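You operate a simulated robot arm through the tools that you are given. There is no shell and no other tool. Be economical: measure what you need, move in short steps, check, and stop when the job is done.

Carry out the task below with a simulated two-armed robot. There is one attempt and no reset: what you move stays moved.

JOB
Put the white tag marked "SUN" from the green workbench on the lower deck of the trolley. Take the yellow cane and leave it on the red plate. Press the green start button three times. Stack the small sprinkler labelled "sides" from the grey workbench on top of the small sprinkler labelled "corners". Fetch the yellow nozzle and set it on the tray table. Press the blue tap button three times. Take the impatiens and put it in the white bowl. Put the seed packet labelled "pansy" from the steel table on top of the orange sprinkler and the seed packet marked "zinnia" on the narrow bench. Pull the white door open. The order is free.
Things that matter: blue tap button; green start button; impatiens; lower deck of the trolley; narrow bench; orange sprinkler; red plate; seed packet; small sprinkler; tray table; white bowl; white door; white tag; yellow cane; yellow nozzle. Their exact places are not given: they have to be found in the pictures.

The check looks at the end state, three seconds after you hand in, the way a careful person would. Anything else that was tipped, shoved, dropped, spilled or broken makes it a failure.

ROBOT AND FRAMES
Two 7-joint arms with two-finger parallel grippers on one trunk, on a base that drives. Base frame: it is fixed to the floor where the robot stands at the start and does not move with it; the origin is under the middle of the robot, x ahead of it, y to its left, z up. Units: mm, rad, N and s.
The left shoulder is at the start at [-82, 119, 851], the right one opposite. With the tool pointing down near the work surface each hand reaches from about 160 to 580 mm from the robot's upright axis, wherever it stands, measured 20 degrees to its own side. Places, roughly: blue tap button [-1500, 500, 1200]; green start button [-1300, -300, 1200]; impatiens [-1500, 2250, 1000]; lower deck of the trolley [-1400, 3800, 200]; narrow bench [500, 5200, 700]; orange sprinkler [-2750, 3000, 750]; red plate (16x8x2 cm) [600, -2000, 800]; seed packet [-3250, 2750, 750]; small sprinkler [-1500, 250, 1000]; tray table [-1400, -1500, 800]; white bowl (17x17x10 cm) [900, 4100, 800]; white door [-1700, 5800, 500]; white tag [500, 0, 1000]; yellow cane (4x4x21 cm) [700, 100, 1000]; yellow nozzle [-1500, -250, 1000]. Payload 3.43 kg a hand.
The tool frame of a hand sits at the grasp point between the pads (the TCP): z along the fingers, y along the line on which they close. The tips reach 30 mm beyond it. The gripper opens to 94 mm. The fingers are 28 mm wide and 10 mm thick; the gripper's body (50 by 96 mm) begins 55 mm behind the TCP.
Orientation is that of the tool frame in the base frame, as [roll, pitch, yaw] about the fixed x, y, z axes, in that order (R = Rz(yaw) Ry(pitch) Rx(roll)). With the fingers straight down and closing along the base's y, the tool's x points along the base's -x, its y along +y and its z along -z.

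CONTROLS
- The arms move only by the tool send_rows. It takes "left_steps", "right_steps" or both (then of equal length, played together; a hand with none holds still); each is text: rows parted by semicolons, each of 7 numbers parted by spaces: the shift along the tool's x, y, z in mm, then the turn, a rotation vector about the tool's x, y, z in rad, then the finger opening in mm, from 0 to 94. In form: x y z wx wy wz gripper; .... A call has 1 to 12 rows; each row is the pose to reach, as a shift and turn from the pose commanded when the call began, along the tool's axes at that moment. A row lasts 0.2 s, in which the tool goes at most 50 mm and 0.15 rad; a call with a longer step from one row to the next is refused whole, and so is a gripper value outside its range. Where a pose cannot be reached the arm comes as near as it can. A force on the tool above 40 N (or 10 N above the force at the start of the call, whichever is more), or a blocked arm, ends the call early, and 0.2 s more pass. Each finger travels about 153 mm/s and halts on what it meets, pressing with about 37 N; the grip force reading is that of the motor and also rises with nothing between the fingers. The clock runs only during rows and for 0.2 s after the last one: add rows that repeat a pose to give the fingers time. It gives the time, the measured TCP pose, the force on the tool (base axes), the opening and the grip force at its end, in the units of the frame above (readings bear some noise), with the torque about the TCP (base axes, N m) and any sound that the robot's microphone picked up.
- Cameras (640 x 400 px; columns grow to the right, rows downward): "scene" is now at [33, 20.2, 1562.9]; the picture's right is [0.25, -0.97, 0.00], its down [-0.70, -0.18, -0.69] and it looks along [0.66, 0.17, -0.73] (base axes); focal length 249 px, centre (320, 200). "left" rides on the left gripper at [76, -14, -102] in its tool frame; the picture's right is [0.18, 0.98, 0.00], its down [-0.75, 0.14, -0.64] and it looks along [-0.63, 0.12, 0.77] (tool axes); focal length 243 px, centre (320, 200). "right" rides on the right gripper at [76, 14, -102] in its tool frame; the picture's right is [-0.18, 0.98, 0.00], its down [-0.75, -0.14, -0.64] and it looks along [-0.63, -0.12, 0.77] (tool axes); focal length 243 px, centre (320, 200).
- camera(camera): a new picture of that camera. No time passes.
- slide_trunk(by): slides the trunk up (or, below 0, down) by that many mm; the arms and the scene camera ride with it, the base frame stays. It gives what a move gives, with no picture.
- steer(legs): drives the robot by 1 to 6 legs, each [ahead, left, turn to the left] in mm, mm and rad, along the robot's own axes; the way and the turn of a leg run together, so that a leg with both is an arc; at most 1500 mm and 3.142 rad a leg. The arms and the cameras ride along, it lands a little off, and it stops where it bumps. It gives what a move gives.
- pan_tilt(pan, tilt): turns the head with the scene camera to pan (to the left, within 2.496 rad either way) and tilt (down, from -0.506 to 1.204), counted from straight ahead of the robot. It gives what a move gives.
- measure_at(camera, pixels): for up to 12 pixels [column, row] of the newest picture of that camera ("zoom" is the newest enlarged one), the place [x, y, z] in the base frame of the surface seen there, good to about 2 mm. No time passes.
- zoom(camera, box): a new picture of the part [left, top, right, bottom] of that camera's present view, enlarged. No time passes.
- finish_job(): hands the job in; it is judged then, once.

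Work in short steps. Measure before you move; look again where a grasp or a placing could have gone wrong, and mend it. You have 329 turns and 226 pictures in all, those below and enlarged ones among them. Open the grippers and draw the arms clear of the work before you hand the job in, unless the task says otherwise.

The tools are called after ">>>" as name(argument=value, ...) on one line, values as JSON. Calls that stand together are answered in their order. send_rows: Moves the arms, as the interface text tells. Its arguments: {"type":"object","properties":{"left_steps":{"type":"string"},"right_steps":{"type":"string"}},"required":[]} The other tools are called the same way: slide_trunk (by) slides the trunk up or down; steer (legs) drives the base; pan_tilt (pan, tilt) turns the head that bears the scene camera; camera (camera) takes a picture; measure_at (camera, pixels) gives the place of the surface under pixels of a picture; zoom (camera, box) takes an enlarged picture of a part of a camera's view; finish_job () hands the job in.

At the start:

```text
time: 0.0
left_position: [313.9, 183.9, 1177.5]
left_orientation: [-3.141, 0.001, -3.141]
left_ft_force: [0.8, 0.3, 0.1]
left_moment: [0.02, 0.03, -0.01]
left_finger_gap: 93.9
left_finger_force: 0.0
right_position: [290.3, -63.2, 1146.7]
right_orientation: [-3.141, 0.0, 3.141]
right_ft_force: [0.0, -0.6, -0.5]
right_moment: [-0.02, 0.0, -0.03]
right_finger_gap: 94.0
right_finger_force: 0.0
trunk travel left (down, up): [-275.0, 60.0]
robot x, y, heading: [3.7, 0.0, -0.001]
head pan, tilt: [0.257, 0.815]
```

scene: 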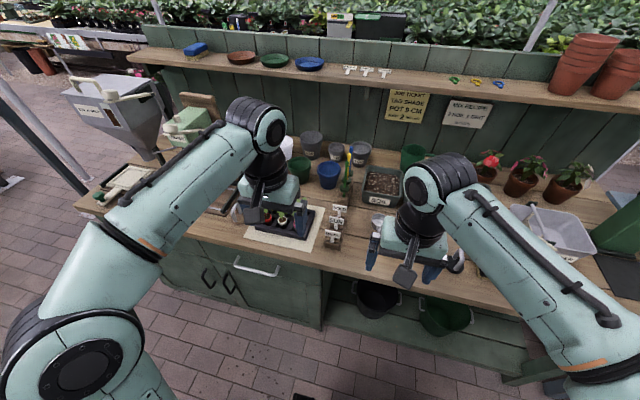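
right: 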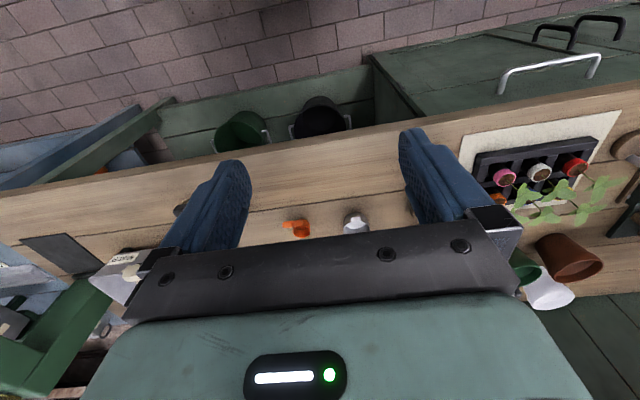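
left: 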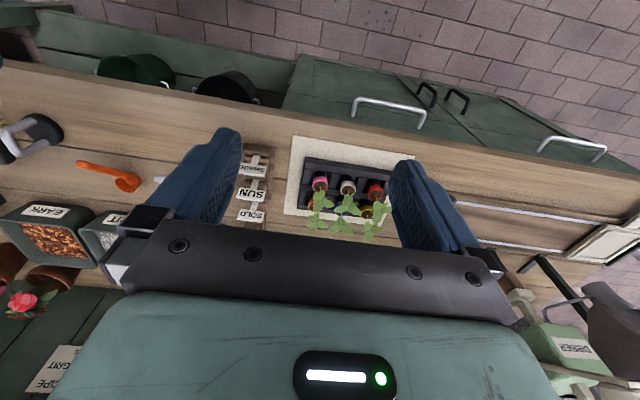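

I start by looking closer at the workbench in front: tags near (335,225) and the yellow cane near (348,170).

>>> zoom(camera="scene", box=[230, 120, 430, 260])

>>> zoom(camera="left", box=[160, 120, 400, 270])

```text
2.86 times, centred on (330, 190) of scene
```

zoom: 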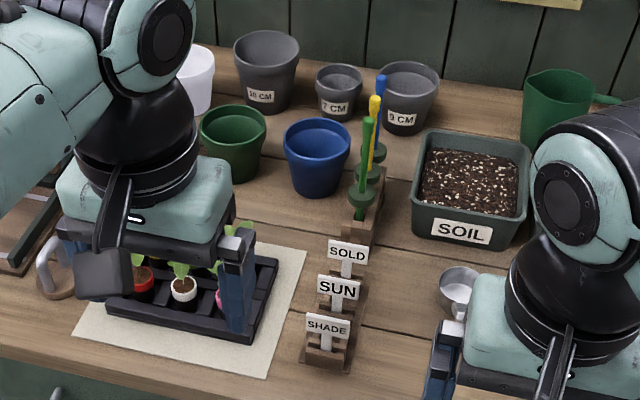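

```text
2.67 times, centred on (280, 195) of left
```

zoom: 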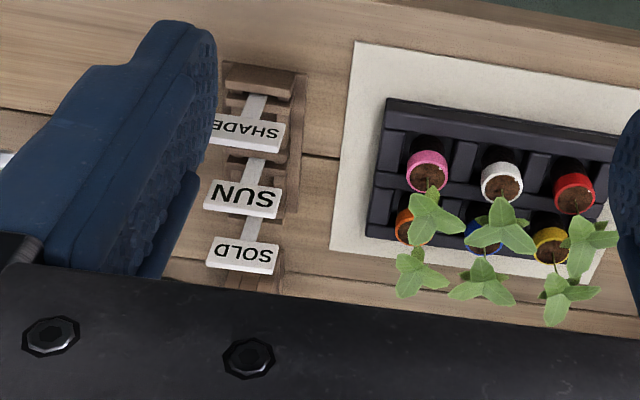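

I'll zoom tighter on the tags and canes for measuring.

>>> zoom(camera="scene", box=[300, 140, 380, 260])

```text
3.33 times, centred on (340, 200) of scene
```

zoom: 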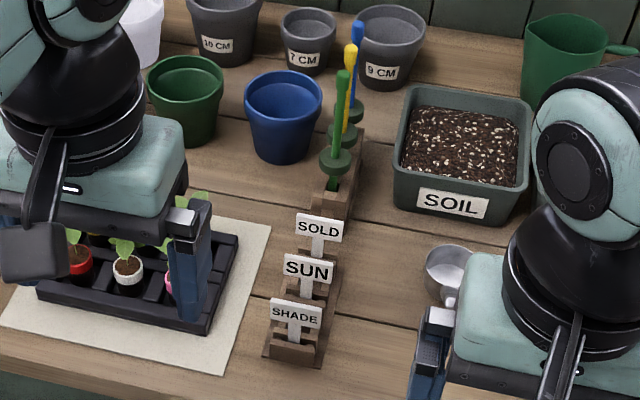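

Measure the SUN tag corners and stem, the rack, and the canes.

>>> measure_at(camera="zoom", pixels=[[288, 258], [328, 263], [308, 270], [306, 290], [318, 228], [295, 315], [298, 335], [353, 50], [349, 80], [346, 130], [335, 165], [320, 345]])

>>> measure_at(camera="scene", pixels=[[342, 161], [357, 145], [315, 250], [300, 170]])

```text
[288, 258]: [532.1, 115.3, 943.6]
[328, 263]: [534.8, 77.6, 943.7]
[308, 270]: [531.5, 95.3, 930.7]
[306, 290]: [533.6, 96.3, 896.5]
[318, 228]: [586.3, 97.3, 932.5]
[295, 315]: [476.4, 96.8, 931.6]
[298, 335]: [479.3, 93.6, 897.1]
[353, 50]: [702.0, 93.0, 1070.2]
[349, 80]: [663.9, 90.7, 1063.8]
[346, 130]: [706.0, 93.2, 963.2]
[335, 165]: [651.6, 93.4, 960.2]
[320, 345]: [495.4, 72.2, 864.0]
```

```text
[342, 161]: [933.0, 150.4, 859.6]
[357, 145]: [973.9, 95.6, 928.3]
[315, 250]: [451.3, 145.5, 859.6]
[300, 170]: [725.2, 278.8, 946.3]
```

The cane (yellow) is at about x 706, y 92. I look around before choosing how to carry things: first toward the right (red plate).

>>> pan_tilt(pan=-1.3, tilt=0.35)

>>> camera(camera="scene")

>>> pan_tilt(pan=-2.45, tilt=0.35)

>>> camera(camera="scene")

>>> pan_tilt(pan=2.45, tilt=0.35)

>>> camera(camera="scene")

>>> pan_tilt(pan=1.4, tilt=0.25)

>>> camera(camera="scene")

```text
time: 1.6
left_position: [313.3, 184.3, 1177.0]
left_orientation: [-3.141, 0.001, -3.141]
left_ft_force: [-0.1, -0.6, 1.0]
left_moment: [-0.01, -0.03, 0.0]
left_finger_gap: 94.0
left_finger_force: 0.1
right_position: [291.0, -63.6, 1147.3]
right_orientation: [-3.141, 0.0, 3.141]
right_ft_force: [-0.1, -0.7, 0.1]
right_moment: [0.02, 0.0, -0.01]
right_finger_gap: 94.2
right_finger_force: 0.1
trunk travel left (down, up): [-275.0, 60.0]
robot x, y, heading: [1.1, -3.3, -0.004]
head pan, tilt: [-1.3, 0.351]
```

```text
219 pictures are left
```

scene: 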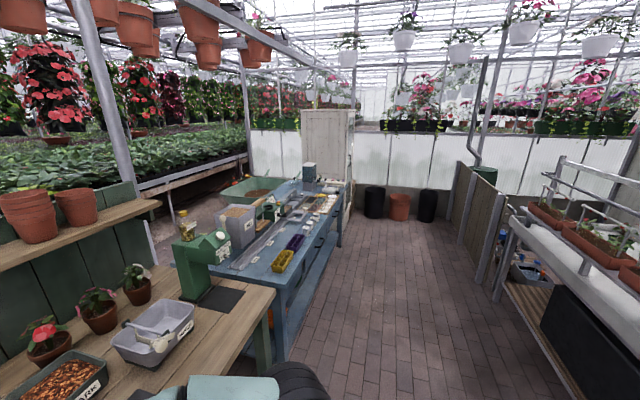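

```text
time: 3.0
left_position: [312.7, 182.9, 1176.5]
left_orientation: [-3.141, -0.001, -3.141]
left_ft_force: [-0.2, -0.7, -0.4]
left_moment: [-0.01, -0.04, 0.0]
left_finger_gap: 93.8
left_finger_force: 0.0
right_position: [290.8, -64.3, 1147.4]
right_orientation: [3.141, -0.001, 3.141]
right_ft_force: [-0.4, 0.2, 0.0]
right_moment: [0.0, 0.01, -0.01]
right_finger_gap: 94.0
right_finger_force: 0.1
trunk travel left (down, up): [-275.0, 60.0]
robot x, y, heading: [-0.7, -2.5, 0.004]
head pan, tilt: [-2.45, 0.351]
```

```text
218 pictures are left
```

scene: 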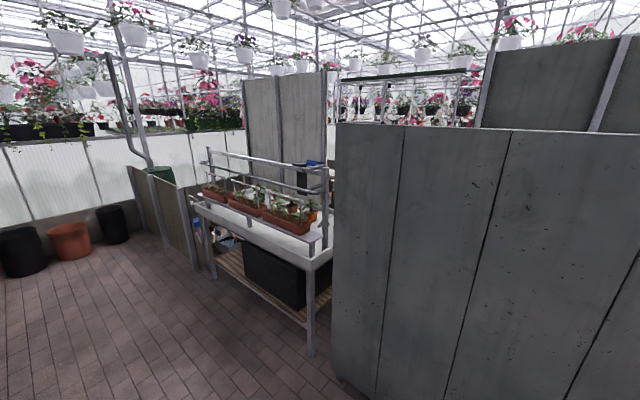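

```text
time: 6.9
left_position: [312.4, 184.6, 1177.9]
left_orientation: [-3.14, 0.0, 3.141]
left_ft_force: [-0.5, 0.0, 0.5]
left_moment: [-0.01, -0.01, -0.04]
left_finger_gap: 93.9
left_finger_force: 0.1
right_position: [290.1, -63.4, 1146.7]
right_orientation: [-3.14, -0.001, 3.141]
right_ft_force: [1.4, -0.9, 0.0]
right_moment: [0.0, -0.01, -0.03]
right_finger_gap: 94.2
right_finger_force: 0.1
trunk travel left (down, up): [-275.0, 60.0]
robot x, y, heading: [-1.6, -4.1, -0.001]
head pan, tilt: [2.45, 0.351]
```

```text
217 pictures are left
```

scene: 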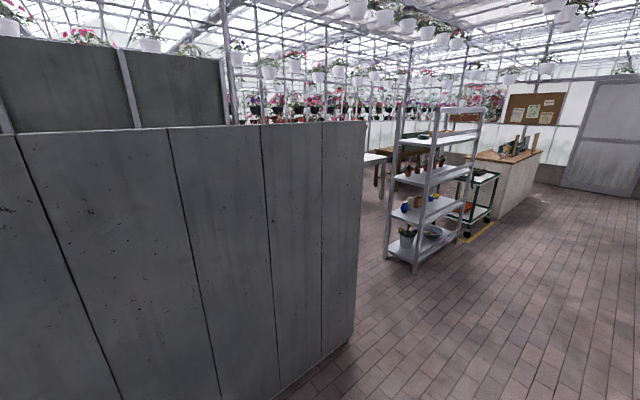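

```text
time: 8.2
left_position: [312.7, 184.6, 1177.6]
left_orientation: [3.141, 0.001, 3.14]
left_ft_force: [-0.5, 0.4, -0.6]
left_moment: [0.0, 0.01, 0.02]
left_finger_gap: 93.9
left_finger_force: 0.1
right_position: [289.1, -64.5, 1147.4]
right_orientation: [-3.139, -0.001, -3.14]
right_ft_force: [1.0, -0.4, -0.6]
right_moment: [0.01, 0.0, -0.02]
right_finger_gap: 93.9
right_finger_force: 0.2
trunk travel left (down, up): [-275.0, 60.0]
robot x, y, heading: [-2.3, 0.4, -0.001]
head pan, tilt: [1.4, 0.25]
```

```text
216 pictures are left
```

scene: 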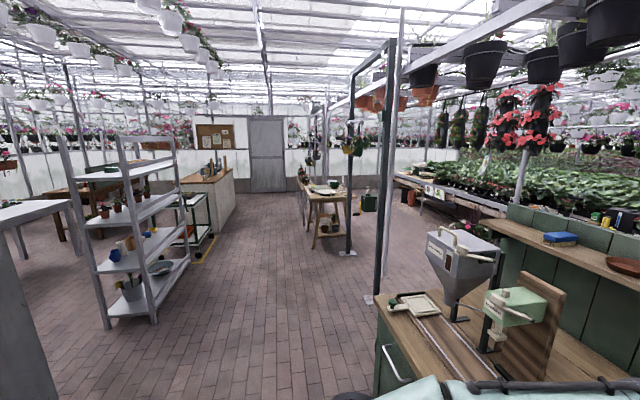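

I measure the layout: shelf, trolley, table with white bowl, counter, floor points.

>>> measure_at(camera="scene", pixels=[[50, 380], [105, 325], [155, 320], [205, 235], [197, 258], [232, 215], [205, 180], [335, 190], [313, 248], [372, 302], [362, 190], [400, 370]])

>>> zoom(camera="scene", box=[160, 110, 360, 260])

```text
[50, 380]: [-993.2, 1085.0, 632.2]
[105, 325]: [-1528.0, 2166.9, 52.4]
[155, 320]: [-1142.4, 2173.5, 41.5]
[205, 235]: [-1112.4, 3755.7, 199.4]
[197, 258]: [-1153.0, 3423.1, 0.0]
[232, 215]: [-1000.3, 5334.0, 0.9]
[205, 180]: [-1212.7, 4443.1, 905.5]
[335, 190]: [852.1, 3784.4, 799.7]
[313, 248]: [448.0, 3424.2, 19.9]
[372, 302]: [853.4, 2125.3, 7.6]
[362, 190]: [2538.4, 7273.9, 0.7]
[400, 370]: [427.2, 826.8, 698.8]
```

```text
2.67 times, centred on (260, 185) of scene
```

zoom: 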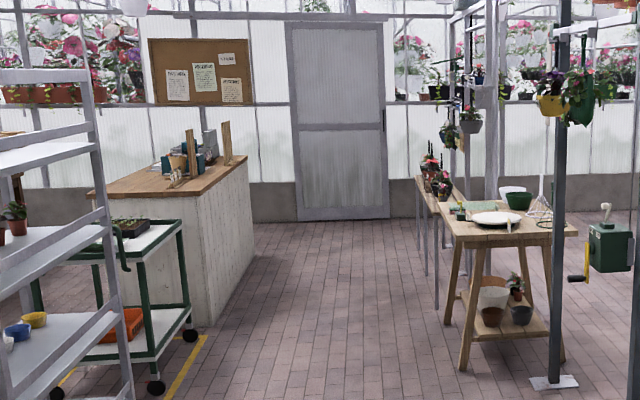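

Next I look at the robot's own base front versus the bench before driving in.

>>> pan_tilt(pan=0.0, tilt=1.2)

>>> camera(camera="scene")

```text
time: 9.7
left_position: [314.4, 183.9, 1177.0]
left_orientation: [-3.141, -0.001, -3.14]
left_ft_force: [0.2, 0.6, -0.4]
left_moment: [0.02, 0.02, 0.01]
left_finger_gap: 93.8
left_finger_force: 0.1
right_position: [290.1, -63.7, 1146.1]
right_orientation: [3.141, 0.001, -3.141]
right_ft_force: [-0.6, -0.3, 0.2]
right_moment: [0.04, 0.0, -0.01]
right_finger_gap: 93.9
right_finger_force: 0.0
trunk travel left (down, up): [-275.0, 60.0]
robot x, y, heading: [-0.3, 3.8, 0.0]
head pan, tilt: [0.0, 1.201]
```

```text
214 pictures are left
```

scene: 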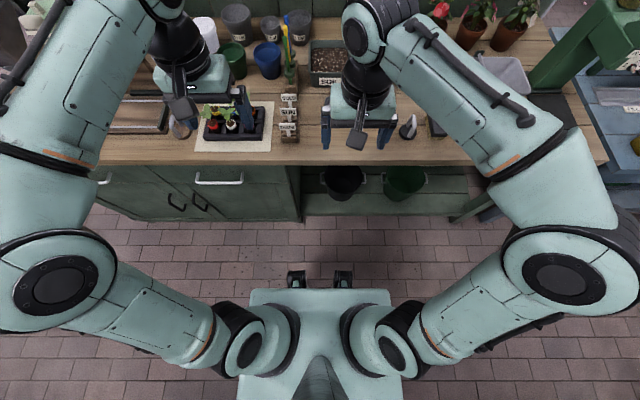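

>>> measure_at(camera="scene", pixels=[[297, 278], [343, 278], [320, 295], [345, 160], [345, 235], [200, 208], [460, 155]])

```text
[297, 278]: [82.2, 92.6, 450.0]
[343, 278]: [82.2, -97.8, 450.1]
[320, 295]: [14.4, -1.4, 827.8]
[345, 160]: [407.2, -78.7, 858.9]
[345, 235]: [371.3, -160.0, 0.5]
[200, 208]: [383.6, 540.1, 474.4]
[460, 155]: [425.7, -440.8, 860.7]
```

Room to drive in ~190 mm. I check the height of things on the left that the left hand could meet.

>>> measure_at(camera="left", pixels=[[575, 345], [610, 315], [585, 300], [545, 330], [520, 295], [550, 270]])

```text
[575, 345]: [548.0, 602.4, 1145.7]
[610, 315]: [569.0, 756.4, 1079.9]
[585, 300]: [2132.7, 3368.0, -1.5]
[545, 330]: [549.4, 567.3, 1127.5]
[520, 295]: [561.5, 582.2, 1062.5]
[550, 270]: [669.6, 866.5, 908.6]
```

The machine begins at y≈560, clear. Drive ahead 190 and left 130.

>>> steer(legs=[[190, 130, 0]])

>>> pan_tilt(pan=0.0, tilt=0.95)

>>> camera(camera="scene")

```text
time: 11.4
left_position: [484.7, 264.8, 1176.8]
left_orientation: [3.14, -0.002, 3.107]
left_ft_force: [-0.1, -0.4, 0.6]
left_moment: [0.02, 0.01, 0.02]
left_finger_gap: 94.1
left_finger_force: 0.0
right_position: [452.4, 18.0, 1146.0]
right_orientation: [3.14, -0.003, 3.108]
right_ft_force: [-0.5, -1.1, 0.0]
right_moment: [0.05, -0.02, -0.01]
right_finger_gap: 93.9
right_finger_force: 0.1
trunk travel left (down, up): [-275.0, 60.0]
robot x, y, heading: [165.4, 92.3, -0.036]
head pan, tilt: [0.0, 1.201]
stopped in leg 1: the robot was blocked; the commanded pose is now the measured one
```

```text
time: 12.2
left_position: [482.2, 263.5, 1176.7]
left_orientation: [3.138, -0.002, 3.109]
left_ft_force: [0.0, -1.1, 0.3]
left_moment: [0.11, 0.08, 0.01]
left_finger_gap: 94.1
left_finger_force: 0.1
right_position: [448.1, 15.5, 1147.0]
right_orientation: [3.139, -0.003, 3.11]
right_ft_force: [0.7, -2.5, -0.9]
right_moment: [0.12, 0.02, 0.03]
right_finger_gap: 94.1
right_finger_force: 0.0
trunk travel left (down, up): [-275.0, 60.0]
robot x, y, heading: [160.0, 94.7, -0.034]
head pan, tilt: [0.0, 0.949]
```

```text
213 pictures are left
```

scene: 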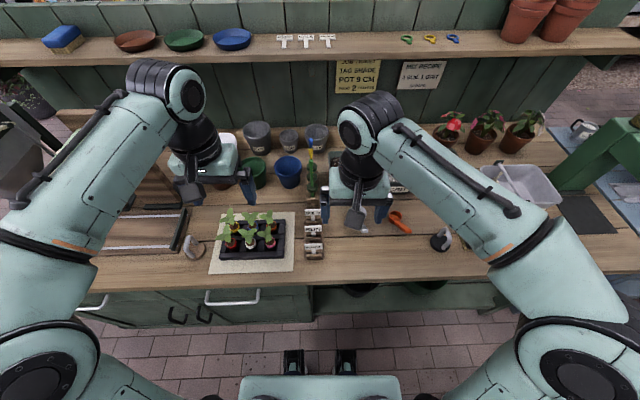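

Blocked by the drawer front/handle: the base reaches ~210 mm ahead of its centre. I back off slightly and straighten the heading.

>>> steer(legs=[[-15, 20, 0.034]])

>>> camera(camera="right")

>>> zoom(camera="scene", box=[260, 120, 400, 270])

```text
time: 13.1
left_position: [462.1, 299.9, 1176.1]
left_orientation: [3.142, -0.001, -3.138]
left_ft_force: [-0.8, 0.0, 0.1]
left_moment: [0.01, -0.03, 0.0]
left_finger_gap: 94.2
left_finger_force: 0.2
right_position: [438.0, 53.6, 1146.4]
right_orientation: [3.141, -0.002, -3.136]
right_ft_force: [0.3, -0.4, -0.8]
right_moment: [-0.01, -0.01, 0.0]
right_finger_gap: 94.0
right_finger_force: 0.0
trunk travel left (down, up): [-275.0, 60.0]
robot x, y, heading: [146.0, 118.1, 0.001]
head pan, tilt: [0.0, 0.949]
```

```text
212 pictures are left
```

right: 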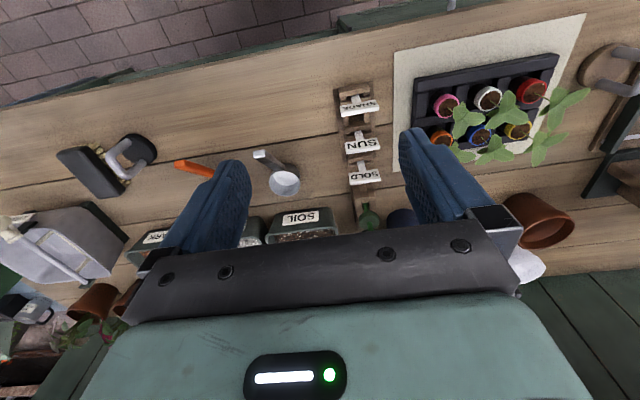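

```text
2.67 times, centred on (330, 195) of scene
```

zoom: 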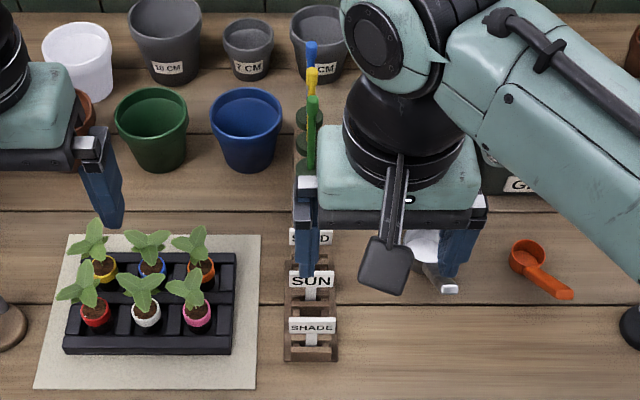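

Measure cane tops and tags again in this view.

>>> measure_at(camera="zoom", pixels=[[312, 47], [312, 76], [312, 104], [311, 140], [310, 85], [302, 115], [311, 281], [295, 281], [328, 281]])

```text
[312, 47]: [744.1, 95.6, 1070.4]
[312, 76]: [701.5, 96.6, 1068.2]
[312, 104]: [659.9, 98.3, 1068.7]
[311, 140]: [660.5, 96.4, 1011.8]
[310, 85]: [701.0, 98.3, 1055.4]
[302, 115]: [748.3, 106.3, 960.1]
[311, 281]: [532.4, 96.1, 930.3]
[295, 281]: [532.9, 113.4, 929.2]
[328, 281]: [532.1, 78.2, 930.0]
```

Right hand goes over the yellow cane (≈706, 97), staying high.

>>> send_rows(right_steps="-45 7 0 0 0 0 70; -90 14 0 0 0 0 70; -135 21 0 0 0 0 70; -180 28 0 0 0 0 70; -225 35 0 0 0 0 70; -267 43 0 0 0 0 70; -267 43 0 0 0 0 70")

>>> camera(camera="right")

```text
time: 14.7
left_position: [463.3, 301.4, 1175.8]
left_orientation: [3.141, -0.001, -3.137]
left_ft_force: [0.2, -0.2, 0.6]
left_moment: [-0.02, 0.05, 0.0]
left_finger_gap: 94.2
left_finger_force: 0.1
right_position: [629.4, 71.1, 1077.8]
right_orientation: [-3.141, -0.004, -3.138]
right_ft_force: [0.8, -0.2, 0.2]
right_moment: [0.01, 0.02, 0.04]
right_finger_gap: 70.1
right_finger_force: 0.1
right hand out of reach, approached as far as the arm can: row 4, 5, 6, 7
trunk travel left (down, up): [-275.0, 60.0]
robot x, y, heading: [146.8, 114.3, -0.002]
head pan, tilt: [0.0, 0.949]
```

```text
210 pictures are left
```

right: 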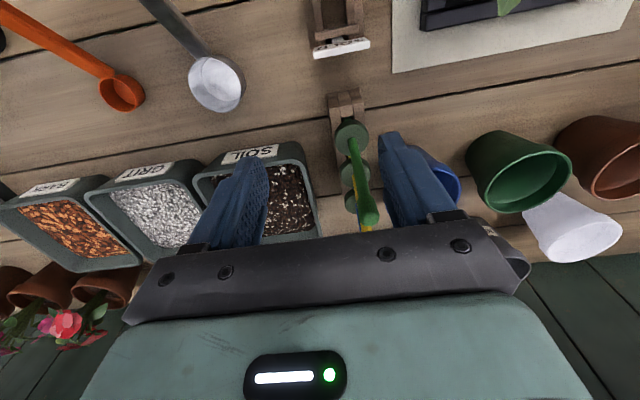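

Out of reach straight down. I draw the hand back up, raise the trunk, and will tilt the hand forward 0.5 rad to gain reach.

>>> send_rows(right_steps="45 0 -10 0 0 0 70; 90 0 -40 0 0 0 70; 120 0 -70 0 -0.15 0 70; 120 0 -70 0 -0.3 0 70; 120 0 -70 0 -0.45 0 70; 120 0 -70 0 -0.52 0 70")

>>> slide_trunk(by=60)

```text
refused: row 2 steps farther than a row can; nothing moved
```

```text
time: 15.7
left_position: [460.1, 300.8, 1236.3]
left_orientation: [-3.141, 0.001, -3.136]
left_ft_force: [-0.6, -0.6, -0.5]
left_moment: [0.0, 0.03, 0.01]
left_finger_gap: 94.2
left_finger_force: 0.1
right_position: [625.3, 70.4, 1139.0]
right_orientation: [-3.141, -0.002, -3.135]
right_ft_force: [-0.9, 0.9, -0.1]
right_moment: [-0.04, -0.04, -0.03]
right_finger_gap: 70.0
right_finger_force: 0.0
trunk travel left (down, up): [-335.0, 0.0]
robot x, y, heading: [152.1, 113.1, 0.008]
head pan, tilt: [0.0, 0.949]
```

Trunk is up. Now back the hand off 60 mm and tilt it forward 0.52 rad.

>>> send_rows(right_steps="30 0 -10 0 0 0 60; 60 0 -20 0 -0.13 0 60; 60 0 -20 0 -0.26 0 60; 60 0 -20 0 -0.39 0 60; 60 0 -20 0 -0.52 0 60; 60 0 -20 0 -0.52 0 60")

```text
time: 17.1
left_position: [461.2, 301.0, 1237.9]
left_orientation: [3.141, -0.002, -3.137]
left_ft_force: [-0.1, 0.0, 0.4]
left_moment: [0.02, 0.04, 0.02]
left_finger_gap: 94.0
left_finger_force: 0.0
right_position: [568.1, 70.5, 1160.1]
right_orientation: [3.139, 0.52, -3.138]
right_ft_force: [0.5, -0.7, 0.1]
right_moment: [-0.01, 0.0, 0.01]
right_finger_gap: 60.0
right_finger_force: 0.1
trunk travel left (down, up): [-335.0, 0.0]
robot x, y, heading: [151.0, 117.0, 0.004]
head pan, tilt: [0.0, 0.949]
```

Approach along the tilted axis toward the cane, stopping 45 mm short to check.

>>> send_rows(right_steps="-32 13 17 0 0 0 60; -65 26 34 0 0 0 60; -65 26 76 0 0 0 60; -65 26 119 0 0 0 60; -65 26 119 0 0 0 60")

>>> camera(camera="right")

>>> zoom(camera="scene", box=[270, 80, 430, 210])

```text
time: 18.3
left_position: [460.3, 300.6, 1237.8]
left_orientation: [3.141, -0.001, -3.136]
left_ft_force: [0.0, 0.1, 0.0]
left_moment: [0.0, -0.01, 0.02]
left_finger_gap: 94.0
left_finger_force: 0.1
right_position: [682.8, 95.0, 1089.3]
right_orientation: [3.141, 0.52, -3.136]
right_ft_force: [-0.8, 1.0, -0.1]
right_moment: [0.03, -0.04, -0.01]
right_finger_gap: 60.0
right_finger_force: 0.0
trunk travel left (down, up): [-335.0, 0.0]
robot x, y, heading: [149.9, 117.3, -0.002]
head pan, tilt: [0.0, 0.949]
```

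```text
209 pictures are left
```

right: 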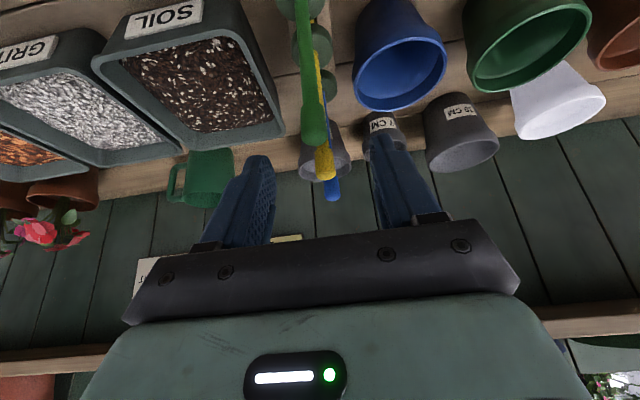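

```text
3.08 times, centred on (350, 145) of scene
```

zoom: 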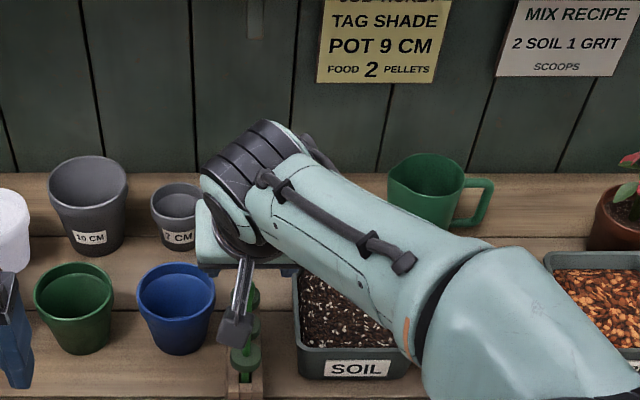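

Measure the yellow cane tip and shaft from the hand camera.

>>> measure_at(camera="right", pixels=[[325, 165], [321, 110], [317, 125], [333, 190], [317, 40]])

```text
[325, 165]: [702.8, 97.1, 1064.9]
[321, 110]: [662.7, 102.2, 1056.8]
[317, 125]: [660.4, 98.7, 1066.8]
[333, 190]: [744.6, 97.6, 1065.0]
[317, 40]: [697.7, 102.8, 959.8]
```

Advance 45 mm along the tool and close on the cane.

>>> send_rows(right_steps="0 2 25 0 0 0 60; 0 2.5 45 0 0 0 60; 0 2.5 45 0 0 0 40; 0 2.5 45 0 0 0 5; 0 2.5 45 0 0 0 5; 0 2.5 45 0 0 0 5")

>>> camera(camera="right")

```text
time: 19.7
left_position: [461.3, 300.7, 1236.6]
left_orientation: [3.141, 0.0, -3.138]
left_ft_force: [-0.3, -0.4, -0.1]
left_moment: [0.01, 0.0, -0.04]
left_finger_gap: 93.9
left_finger_force: 0.1
right_position: [705.9, 98.6, 1048.9]
right_orientation: [3.141, 0.521, -3.136]
right_ft_force: [-0.1, -0.4, 0.6]
right_moment: [-0.02, -0.05, 0.0]
right_finger_gap: 14.4
right_finger_force: 37.2
trunk travel left (down, up): [-335.0, 0.0]
robot x, y, heading: [145.1, 116.7, 0.0]
head pan, tilt: [0.0, 0.949]
```

```text
207 pictures are left
```

right: 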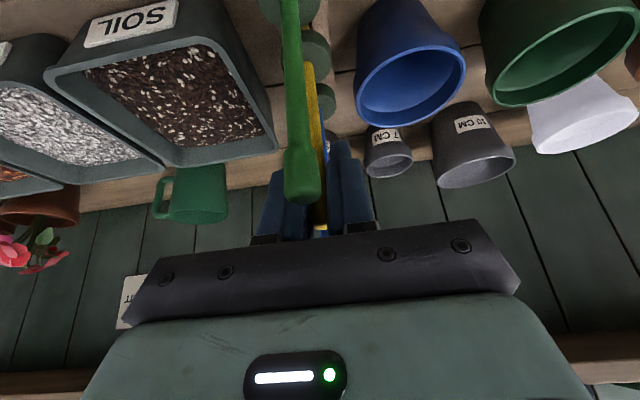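

Cane is gripped (gap 14.4). Lift straight up 125 mm in base z.

>>> send_rows(right_steps="-15 0 -26 0 0 0 5; -30 0 -52 0 0 0 5; -45 0 -78 0 0 0 5; -60 0 -105 0 0 0 5; -62 0 -108.5 0 0 0 5")

>>> camera(camera="scene")

```text
time: 20.9
left_position: [461.7, 299.9, 1236.2]
left_orientation: [-3.141, 0.001, -3.136]
left_ft_force: [0.2, -0.1, 0.0]
left_moment: [0.0, -0.02, -0.04]
left_finger_gap: 93.9
left_finger_force: 0.0
right_position: [704.8, 98.4, 1175.7]
right_orientation: [3.141, 0.519, -3.136]
right_ft_force: [-0.1, 0.5, -0.4]
right_moment: [0.03, -0.03, 0.03]
right_finger_gap: 14.3
right_finger_force: 37.3
trunk travel left (down, up): [-335.0, 0.0]
robot x, y, heading: [148.9, 116.1, 0.001]
head pan, tilt: [0.0, 0.949]
```

```text
206 pictures are left
```

scene: 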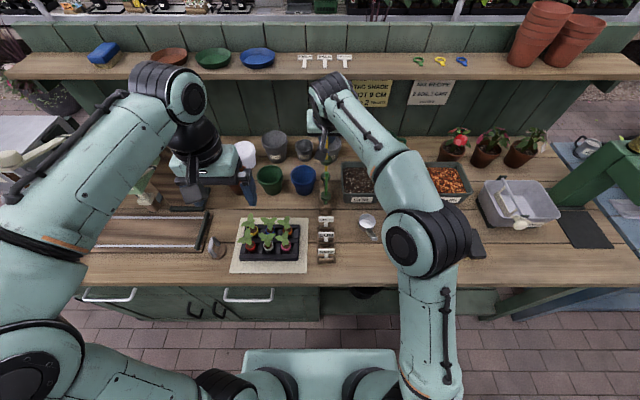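

Sideways right 70 mm past the green cane, then back toward the robot.

>>> send_rows(right_steps="0 -40 0 0 0 0 5; 0 -75 0 0 0 0 5; 35 -75 -20 0 0 0 5; 70 -75 -40 0 0 0 5; 105 -75 -60 0 0 0 5; 140 -75 -80 0 0 0 5; 175 -75 -100 0 0 0 5; 175 -75 -100 0 0 0 5")

>>> zoom(camera="scene", box=[220, 100, 480, 300])

```text
time: 22.7
left_position: [462.3, 301.3, 1237.1]
left_orientation: [-3.141, 0.0, -3.137]
left_ft_force: [0.1, -0.6, -0.2]
left_moment: [0.01, -0.01, 0.0]
left_finger_gap: 94.0
left_finger_force: 0.1
right_position: [502.9, 23.4, 1174.4]
right_orientation: [3.14, 0.518, -3.136]
right_ft_force: [-0.2, 0.2, -0.4]
right_moment: [0.01, -0.01, 0.01]
right_finger_gap: 14.0
right_finger_force: 37.0
trunk travel left (down, up): [-335.0, 0.0]
robot x, y, heading: [148.0, 116.2, 0.005]
head pan, tilt: [0.0, 0.949]
```

```text
2.00 times, centred on (350, 200) of scene
```

zoom: 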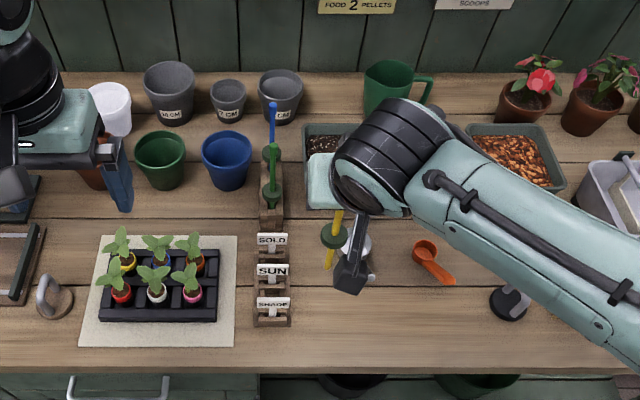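

Handover: right hand turns the cane to horizontal pointing left, while the left hand yaws 90° in place.

>>> send_rows(right_steps="0 0 0 -0.124 0 0.071 5; 0 0 0 -0.248 0 0.142 5; 0 0 0 -0.372 0 0.213 5; 0 0 0 -0.496 0 0.284 5; 0 0 0 -0.62 0 0.355 5; 0 0 0 -0.744 0 0.426 5; 0 0 0 -0.868 0 0.497 5; 0 0 0 -0.992 0 0.568 5; 0 0 0 -1.115 0 0.639 5; 0 0 0 -1.239 0 0.71 5; 0 0 0 -1.363 0 0.781 5; 0 0 0 -1.363 0 0.781 5", left_steps="0 0 0 0 0 0.143 60; 0 0 0 0 0 0.286 60; 0 0 0 0 0 0.429 60; 0 0 0 0 0 0.572 60; 0 0 0 0 0 0.715 60; 0 0 0 0 0 0.858 60; 0 0 0 0 0 1.0 60; 0 0 0 0 0 1.143 60; 0 0 0 0 0 1.286 60; 0 0 0 0 0 1.429 60; 0 0 0 0 0 1.571 60; 0 0 0 0 0 1.571 60")

>>> camera(camera="scene")

>>> camera(camera="left")

```text
time: 25.3
left_position: [460.9, 301.0, 1236.3]
left_orientation: [-3.141, 0.001, 1.571]
left_ft_force: [0.3, 0.1, -0.4]
left_moment: [-0.01, 0.02, 0.0]
left_finger_gap: 60.2
left_finger_force: 0.1
right_position: [503.3, 20.5, 1174.2]
right_orientation: [1.569, -0.001, 2.625]
right_ft_force: [0.0, 0.3, 0.1]
right_moment: [-0.04, 0.02, 0.03]
right_finger_gap: 14.5
right_finger_force: 37.2
trunk travel left (down, up): [-335.0, 0.0]
robot x, y, heading: [147.3, 115.6, 0.001]
head pan, tilt: [0.0, 0.949]
```

```text
204 pictures are left
```

scene: 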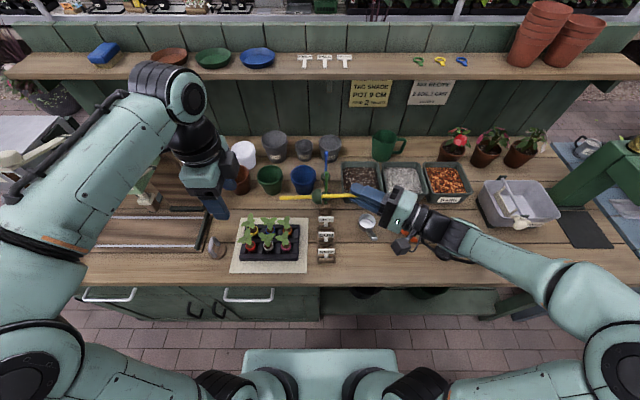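

```text
203 pictures are left
```

left: 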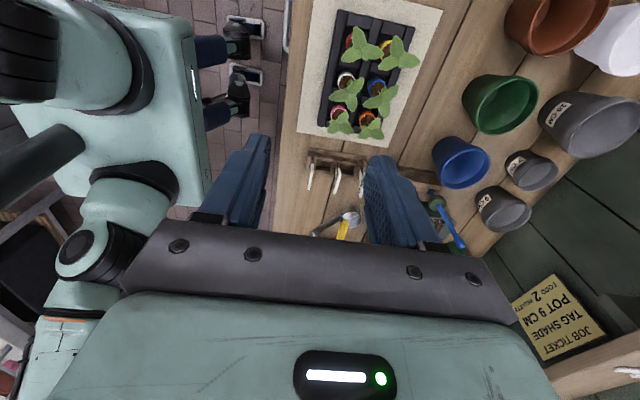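

Measure the cane where the left hand is to take it.

>>> zoom(camera="scene", box=[260, 160, 400, 240])

>>> measure_at(camera="zoom", pixels=[[90, 193], [180, 196], [255, 190], [270, 215], [345, 190], [375, 188], [410, 187]])

```text
4.57 times, centred on (330, 200) of scene
```

zoom: 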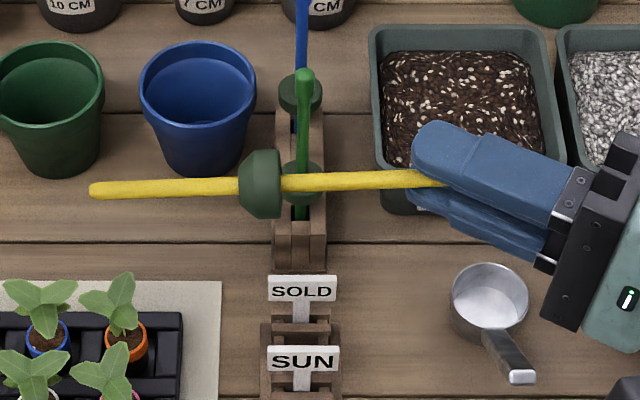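

```text
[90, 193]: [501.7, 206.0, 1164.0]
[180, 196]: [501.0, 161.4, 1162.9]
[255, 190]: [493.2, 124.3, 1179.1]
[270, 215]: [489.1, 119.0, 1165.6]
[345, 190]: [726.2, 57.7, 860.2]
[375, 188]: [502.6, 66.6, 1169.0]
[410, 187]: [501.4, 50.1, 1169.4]
```

Left hand moves above the shaft at (503, 80), then I'll check.

>>> send_rows(left_steps="-44 8 -14 0 0 0 60; -88 16 -14 0 0 0 60; -132 25 -14 0 0 0 60; -176 33 -14 0 0 0 60; -221 42 -14 0 0 0 60; -221 42 20 0 0 0 60; -221 42 20 0 0 0 60")

>>> camera(camera="scene")

>>> camera(camera="left")

```text
time: 26.9
left_position: [503.5, 78.7, 1216.9]
left_orientation: [3.141, -0.002, 1.577]
left_ft_force: [-0.2, 0.3, 0.9]
left_moment: [0.0, -0.03, 0.0]
left_finger_gap: 60.3
left_finger_force: 0.2
right_position: [503.9, 21.2, 1175.2]
right_orientation: [1.572, -0.002, 2.627]
right_ft_force: [0.1, 0.6, -0.1]
right_moment: [-0.01, 0.0, -0.02]
right_finger_gap: 13.9
right_finger_force: 37.1
trunk travel left (down, up): [-335.0, 0.0]
robot x, y, heading: [146.5, 117.4, 0.003]
head pan, tilt: [0.0, 0.949]
```

```text
201 pictures are left
```

scene: 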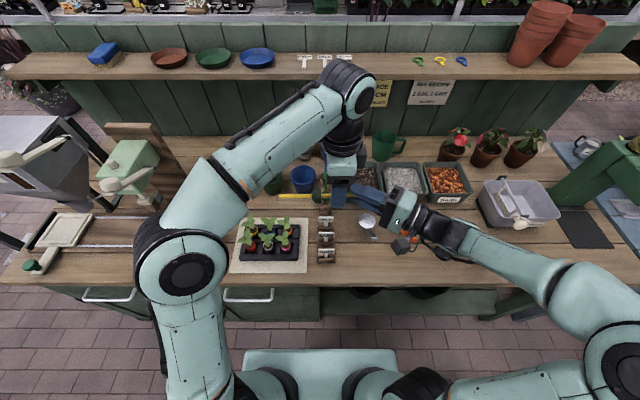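

```text
200 pictures are left
```

left: 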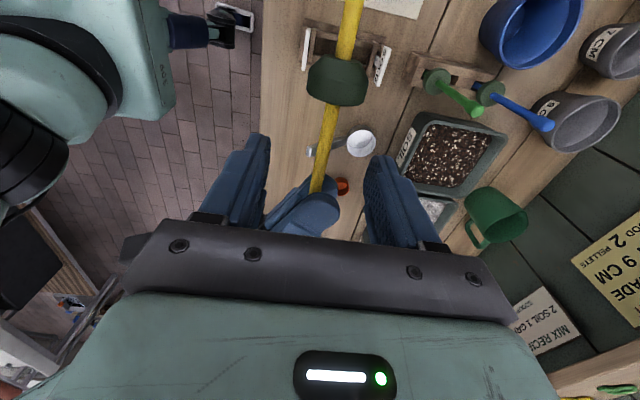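

Aligned. Lower 46 mm and close the left fingers.

>>> send_rows(left_steps="2 0 25 0 0 0 60; 2 0 45 0 0 0 60; 2 0 45 0 0 0 35; 2 0 45 0 0 0 5; 2 0 45 0 0 0 5; 2 0 45 0 0 0 5")

>>> camera(camera="left")

```text
time: 28.3
left_position: [505.0, 82.1, 1172.2]
left_orientation: [3.139, 0.0, 1.575]
left_ft_force: [9.3, 2.2, 0.4]
left_moment: [0.08, 0.03, 0.09]
left_finger_gap: 9.9
left_finger_force: 37.6
right_position: [503.3, 23.6, 1174.8]
right_orientation: [1.571, -0.002, 2.628]
right_ft_force: [-10.2, -1.7, 0.0]
right_moment: [-0.09, -0.01, 0.5]
right_finger_gap: 14.1
right_finger_force: 37.5
trunk travel left (down, up): [-335.0, 0.0]
robot x, y, heading: [147.0, 115.5, 0.002]
head pan, tilt: [0.0, 0.949]
```

```text
199 pictures are left
```

left: 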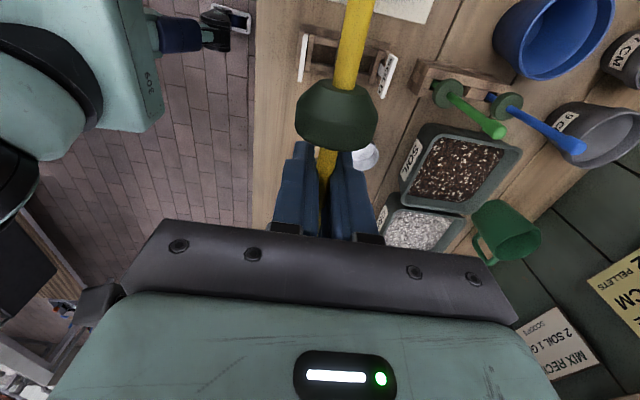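

Both hold it; release with the right and back it off along its own axis.

>>> send_rows(right_steps="0 0 0 0 0 0 40; 0 0 0 0 0 0 60; 0 0 -40 0 0 0 60; 0 0 -80 0 0 0 60; 0 0 -120 0 0 0 60")

>>> send_rows(left_steps="20 -20 -40 0 0 0 5; 50 -40 -70 0 0 0 5; 90 -60 -70 0 0 0 5; 130 -80 -70 0 0 0 5; 170 -100 -70 0 0 0 5; 200 -120 -70 0 0 0 5")

>>> camera(camera="scene")

```text
time: 29.5
left_position: [503.7, 81.4, 1171.9]
left_orientation: [3.14, 0.0, 1.578]
left_ft_force: [0.4, -0.6, -0.3]
left_moment: [0.03, 0.03, 0.0]
left_finger_gap: 11.3
left_finger_force: 36.7
right_position: [442.5, -82.5, 1175.4]
right_orientation: [1.571, -0.002, 2.626]
right_ft_force: [0.6, 0.3, 1.3]
right_moment: [-0.04, 0.0, -0.01]
right_finger_gap: 60.0
right_finger_force: 0.0
trunk travel left (down, up): [-335.0, 0.0]
robot x, y, heading: [148.2, 113.6, 0.003]
head pan, tilt: [0.0, 0.949]
```

```text
time: 30.9
left_position: [381.5, 283.7, 1241.5]
left_orientation: [3.142, 0.0, 1.573]
left_ft_force: [-1.0, 0.7, -0.2]
left_moment: [-0.04, -0.02, 0.01]
left_finger_gap: 11.4
left_finger_force: 36.7
right_position: [442.2, -81.0, 1175.4]
right_orientation: [1.569, -0.001, 2.628]
right_ft_force: [0.0, 0.1, -0.1]
right_moment: [0.04, 0.03, 0.02]
right_finger_gap: 60.0
right_finger_force: 0.0
trunk travel left (down, up): [-335.0, 0.0]
robot x, y, heading: [147.2, 116.1, -0.003]
head pan, tilt: [0.0, 0.949]
```

```text
198 pictures are left
```

scene: 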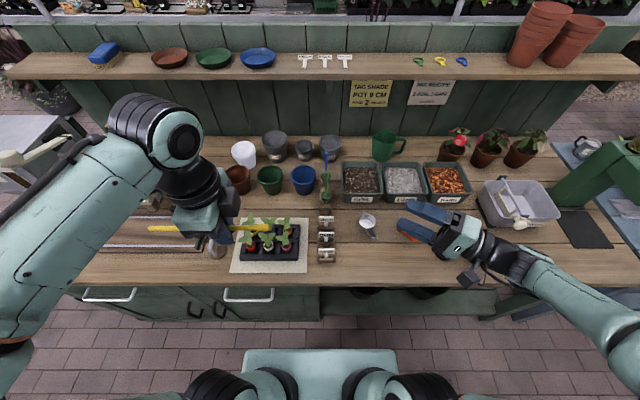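

The left hand holds the cane. Now turn the right hand to point down for the SUN tag.

>>> send_rows(right_steps="0 0 0 0.143 0 0 60; 0 0 0 0.286 0 0 60; 0 0 0 0.429 0 0 60; 0 0 0 0.572 0 0 60; 0 0 0 0.715 0 0 60; 0 0 0 0.858 0 0 60; 0 0 0 1.0 0 0 60; 0 0 0 1.143 0 0 60; 0 0 0 1.286 0 0 60; 0 0 0 1.429 0 0 60; 0 0 0 1.571 0 0 60; 0 0 0 1.571 0 0 60")

>>> send_rows(right_steps="0 0 0 0 0 0.143 34; 0 0 0 0 0 0.286 34; 0 0 0 0 0 0.429 34; 0 0 0 0 0 0.572 34; 0 0 0 0 0 0.715 34; 0 0 0 0 0 0.858 34; 0 0 0 0 0 1.0 34; 0 0 0 0 0 1.055 34; 0 0 0 0 0 1.055 34")

```text
time: 33.5
left_position: [383.3, 282.5, 1240.7]
left_orientation: [-3.141, 0.0, 1.575]
left_ft_force: [-0.2, -1.6, -0.3]
left_moment: [0.0, 0.0, -0.02]
left_finger_gap: 11.4
left_finger_force: 37.3
right_position: [444.6, -80.8, 1175.4]
right_orientation: [-3.138, 0.001, 2.625]
right_ft_force: [-0.2, -0.2, 0.3]
right_moment: [-0.02, -0.03, 0.01]
right_finger_gap: 60.1
right_finger_force: 0.1
trunk travel left (down, up): [-335.0, 0.0]
robot x, y, heading: [143.7, 116.7, 0.002]
head pan, tilt: [0.0, 0.949]
```

```text
time: 35.5
left_position: [382.9, 281.4, 1241.2]
left_orientation: [-3.141, 0.001, 1.577]
left_ft_force: [0.5, 0.4, -0.1]
left_moment: [0.0, 0.01, 0.03]
left_finger_gap: 11.6
left_finger_force: 37.2
right_position: [443.4, -81.7, 1174.8]
right_orientation: [-3.139, -0.001, 1.57]
right_ft_force: [0.3, -0.1, -0.3]
right_moment: [-0.01, -0.03, -0.03]
right_finger_gap: 34.1
right_finger_force: 0.0
trunk travel left (down, up): [-335.0, 0.0]
robot x, y, heading: [149.3, 118.2, -0.0]
head pan, tilt: [0.0, 0.949]
```

Right hand moves above the SUN tag, stopping 100 mm above.

>>> send_rows(right_steps="40 20 0 0 0 0 34; 80 40 10 0 0 0 34; 120 60 30 0 0 0 34; 150 80 60 0 0 0 34; 178 91 95 0 0 0 34; 178 91 135 0 0 0 34; 178 91 135 0 0 0 34")

>>> camera(camera="right")

>>> zoom(camera="scene", box=[270, 170, 390, 280])

```text
time: 37.1
left_position: [383.9, 282.5, 1240.8]
left_orientation: [3.141, 0.0, 1.575]
left_ft_force: [-0.1, 0.3, -0.1]
left_moment: [-0.03, 0.0, 0.0]
left_finger_gap: 11.3
left_finger_force: 37.4
right_position: [534.2, 96.8, 1040.0]
right_orientation: [-3.141, 0.0, 1.569]
right_ft_force: [0.1, 0.0, 0.7]
right_moment: [0.04, 0.0, 0.02]
right_finger_gap: 34.0
right_finger_force: 0.0
trunk travel left (down, up): [-335.0, 0.0]
robot x, y, heading: [146.4, 111.3, 0.004]
head pan, tilt: [0.0, 0.949]
```

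```text
197 pictures are left
```

right: 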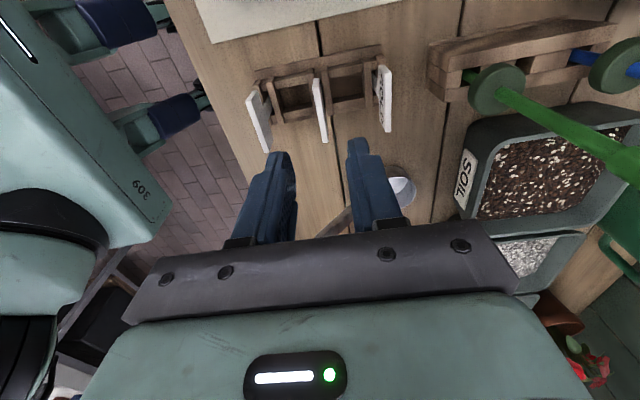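

```text
3.64 times, centred on (330, 225) of scene
```

zoom: 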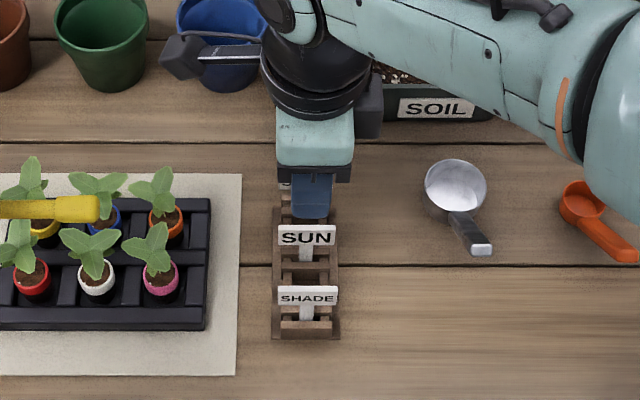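

Measure the plate's top edge from the hand camera.

>>> measure_at(camera="right", pixels=[[316, 82], [320, 110], [325, 135], [314, 110], [324, 110]])

```text
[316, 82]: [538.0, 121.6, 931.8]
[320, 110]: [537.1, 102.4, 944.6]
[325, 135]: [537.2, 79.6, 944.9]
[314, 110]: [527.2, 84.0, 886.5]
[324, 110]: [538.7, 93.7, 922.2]
```

Descend 102 mm and close.

>>> send_rows(right_steps="0 1.5 40 0 0 0 34; 0 1.5 75 0 0 0 34; 0 1.5 102 0 0 0 34; 0 1.5 102 0 0 0 2; 0 1.5 102 0 0 0 2; 0 1.5 102 0 0 0 2")

```text
time: 38.5
left_position: [383.2, 282.4, 1240.7]
left_orientation: [3.141, 0.001, 1.576]
left_ft_force: [-0.4, -0.6, 0.4]
left_moment: [-0.02, 0.02, 0.0]
left_finger_gap: 11.6
left_finger_force: 37.2
right_position: [536.7, 95.6, 936.9]
right_orientation: [-3.139, 0.0, 1.57]
right_ft_force: [0.6, 0.1, -0.5]
right_moment: [-0.01, -0.03, 0.01]
right_finger_gap: 7.0
right_finger_force: 37.4
trunk travel left (down, up): [-335.0, 0.0]
robot x, y, heading: [149.0, 113.5, 0.002]
head pan, tilt: [0.0, 0.949]
```

Gripped (7 mm). Lift straight up 200 mm and look.

>>> send_rows(right_steps="0 0 -40 0 0 0 2; 0 0 -80 0 0 0 2; 0 0 -120 0 0 0 2; 0 0 -165 0 0 0 2; -40 -20 -200 0 0 0 2; -80 -40 -210 0 0 0 2; -120 -60 -210 0 0 0 2; -150 -90 -210 0 0 0 2")

>>> camera(camera="scene")

```text
refused: row 5 steps farther than a row can; nothing moved
```

```text
195 pictures are left
```

scene: 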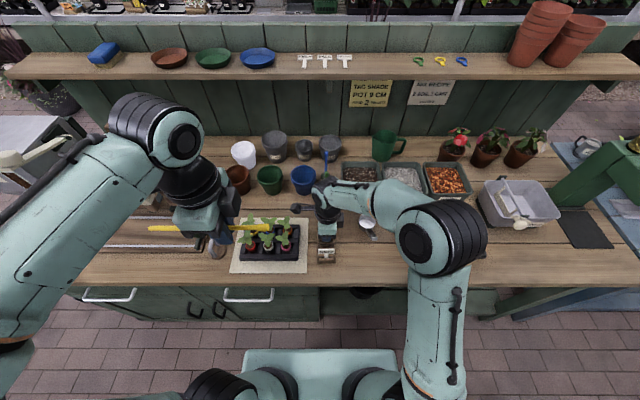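

A row was too long; same move with shorter steps.

>>> send_rows(right_steps="0 0 -40 0 0 0 2; 0 0 -80 0 0 0 2; 0 0 -120 0 0 0 2; 0 0 -160 0 0 0 2; 0 0 -200 0 0 0 2; -40 -20 -210 0 0 0 2; -80 -40 -210 0 0 0 2; -120 -60 -210 0 0 0 2; -150 -90 -210 0 0 0 2; -170 -130 -210 0 0 0 2")

>>> zoom(camera="scene", box=[140, 120, 480, 300])

```text
time: 40.7
left_position: [381.8, 281.0, 1241.6]
left_orientation: [-3.141, 0.0, 1.577]
left_ft_force: [-0.9, 0.4, -0.2]
left_moment: [0.0, -0.03, -0.05]
left_finger_gap: 11.8
left_finger_force: 36.5
right_position: [404.1, -74.8, 1147.0]
right_orientation: [-3.141, -0.001, 1.572]
right_ft_force: [-0.1, 0.2, -0.2]
right_moment: [-0.02, -0.04, -0.01]
right_finger_gap: 7.0
right_finger_force: 37.6
trunk travel left (down, up): [-335.0, 0.0]
robot x, y, heading: [146.3, 115.3, -0.002]
head pan, tilt: [0.0, 0.949]
```

```text
1.88 times, centred on (310, 210) of scene
```

zoom: 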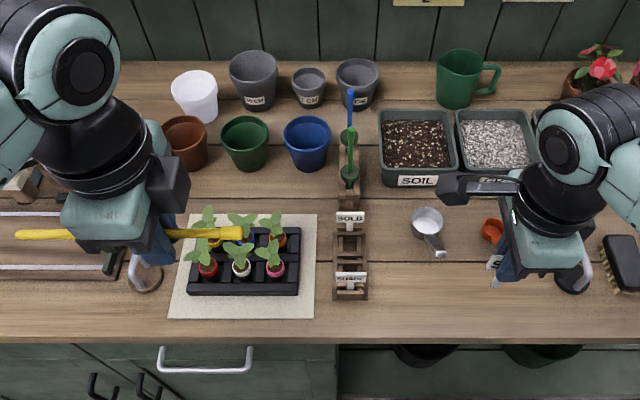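

Both objects are held. Back off and strafe right toward the red plate.

>>> steer(legs=[[-220, 0, 0], [0, -1000, 0], [0, -1150, 0]])

>>> camera(camera="scene")

```text
time: 61.0
left_position: [165.6, -1863.8, 1241.6]
left_orientation: [-3.141, 0.0, 1.579]
left_ft_force: [-0.1, -0.6, -0.6]
left_moment: [0.02, -0.01, 0.01]
left_finger_gap: 11.6
left_finger_force: 36.9
right_position: [189.4, -2219.8, 1148.8]
right_orientation: [-3.138, 0.0, 1.576]
right_ft_force: [0.1, -0.2, -0.7]
right_moment: [0.01, -0.01, 0.05]
right_finger_gap: 6.7
right_finger_force: 36.8
trunk travel left (down, up): [-335.0, 0.0]
robot x, y, heading: [-67.6, -2026.6, 0.007]
head pan, tilt: [0.0, 0.949]
```

```text
193 pictures are left
```

scene: 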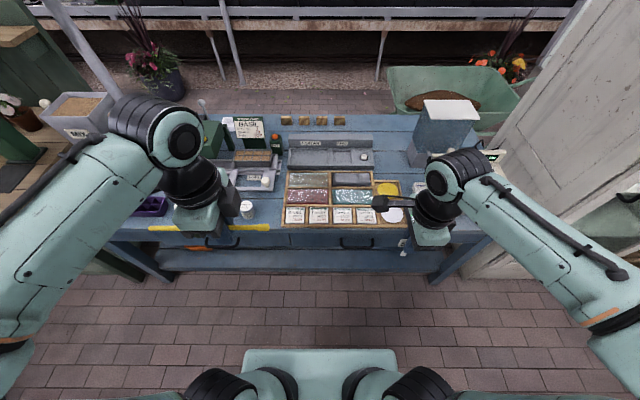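

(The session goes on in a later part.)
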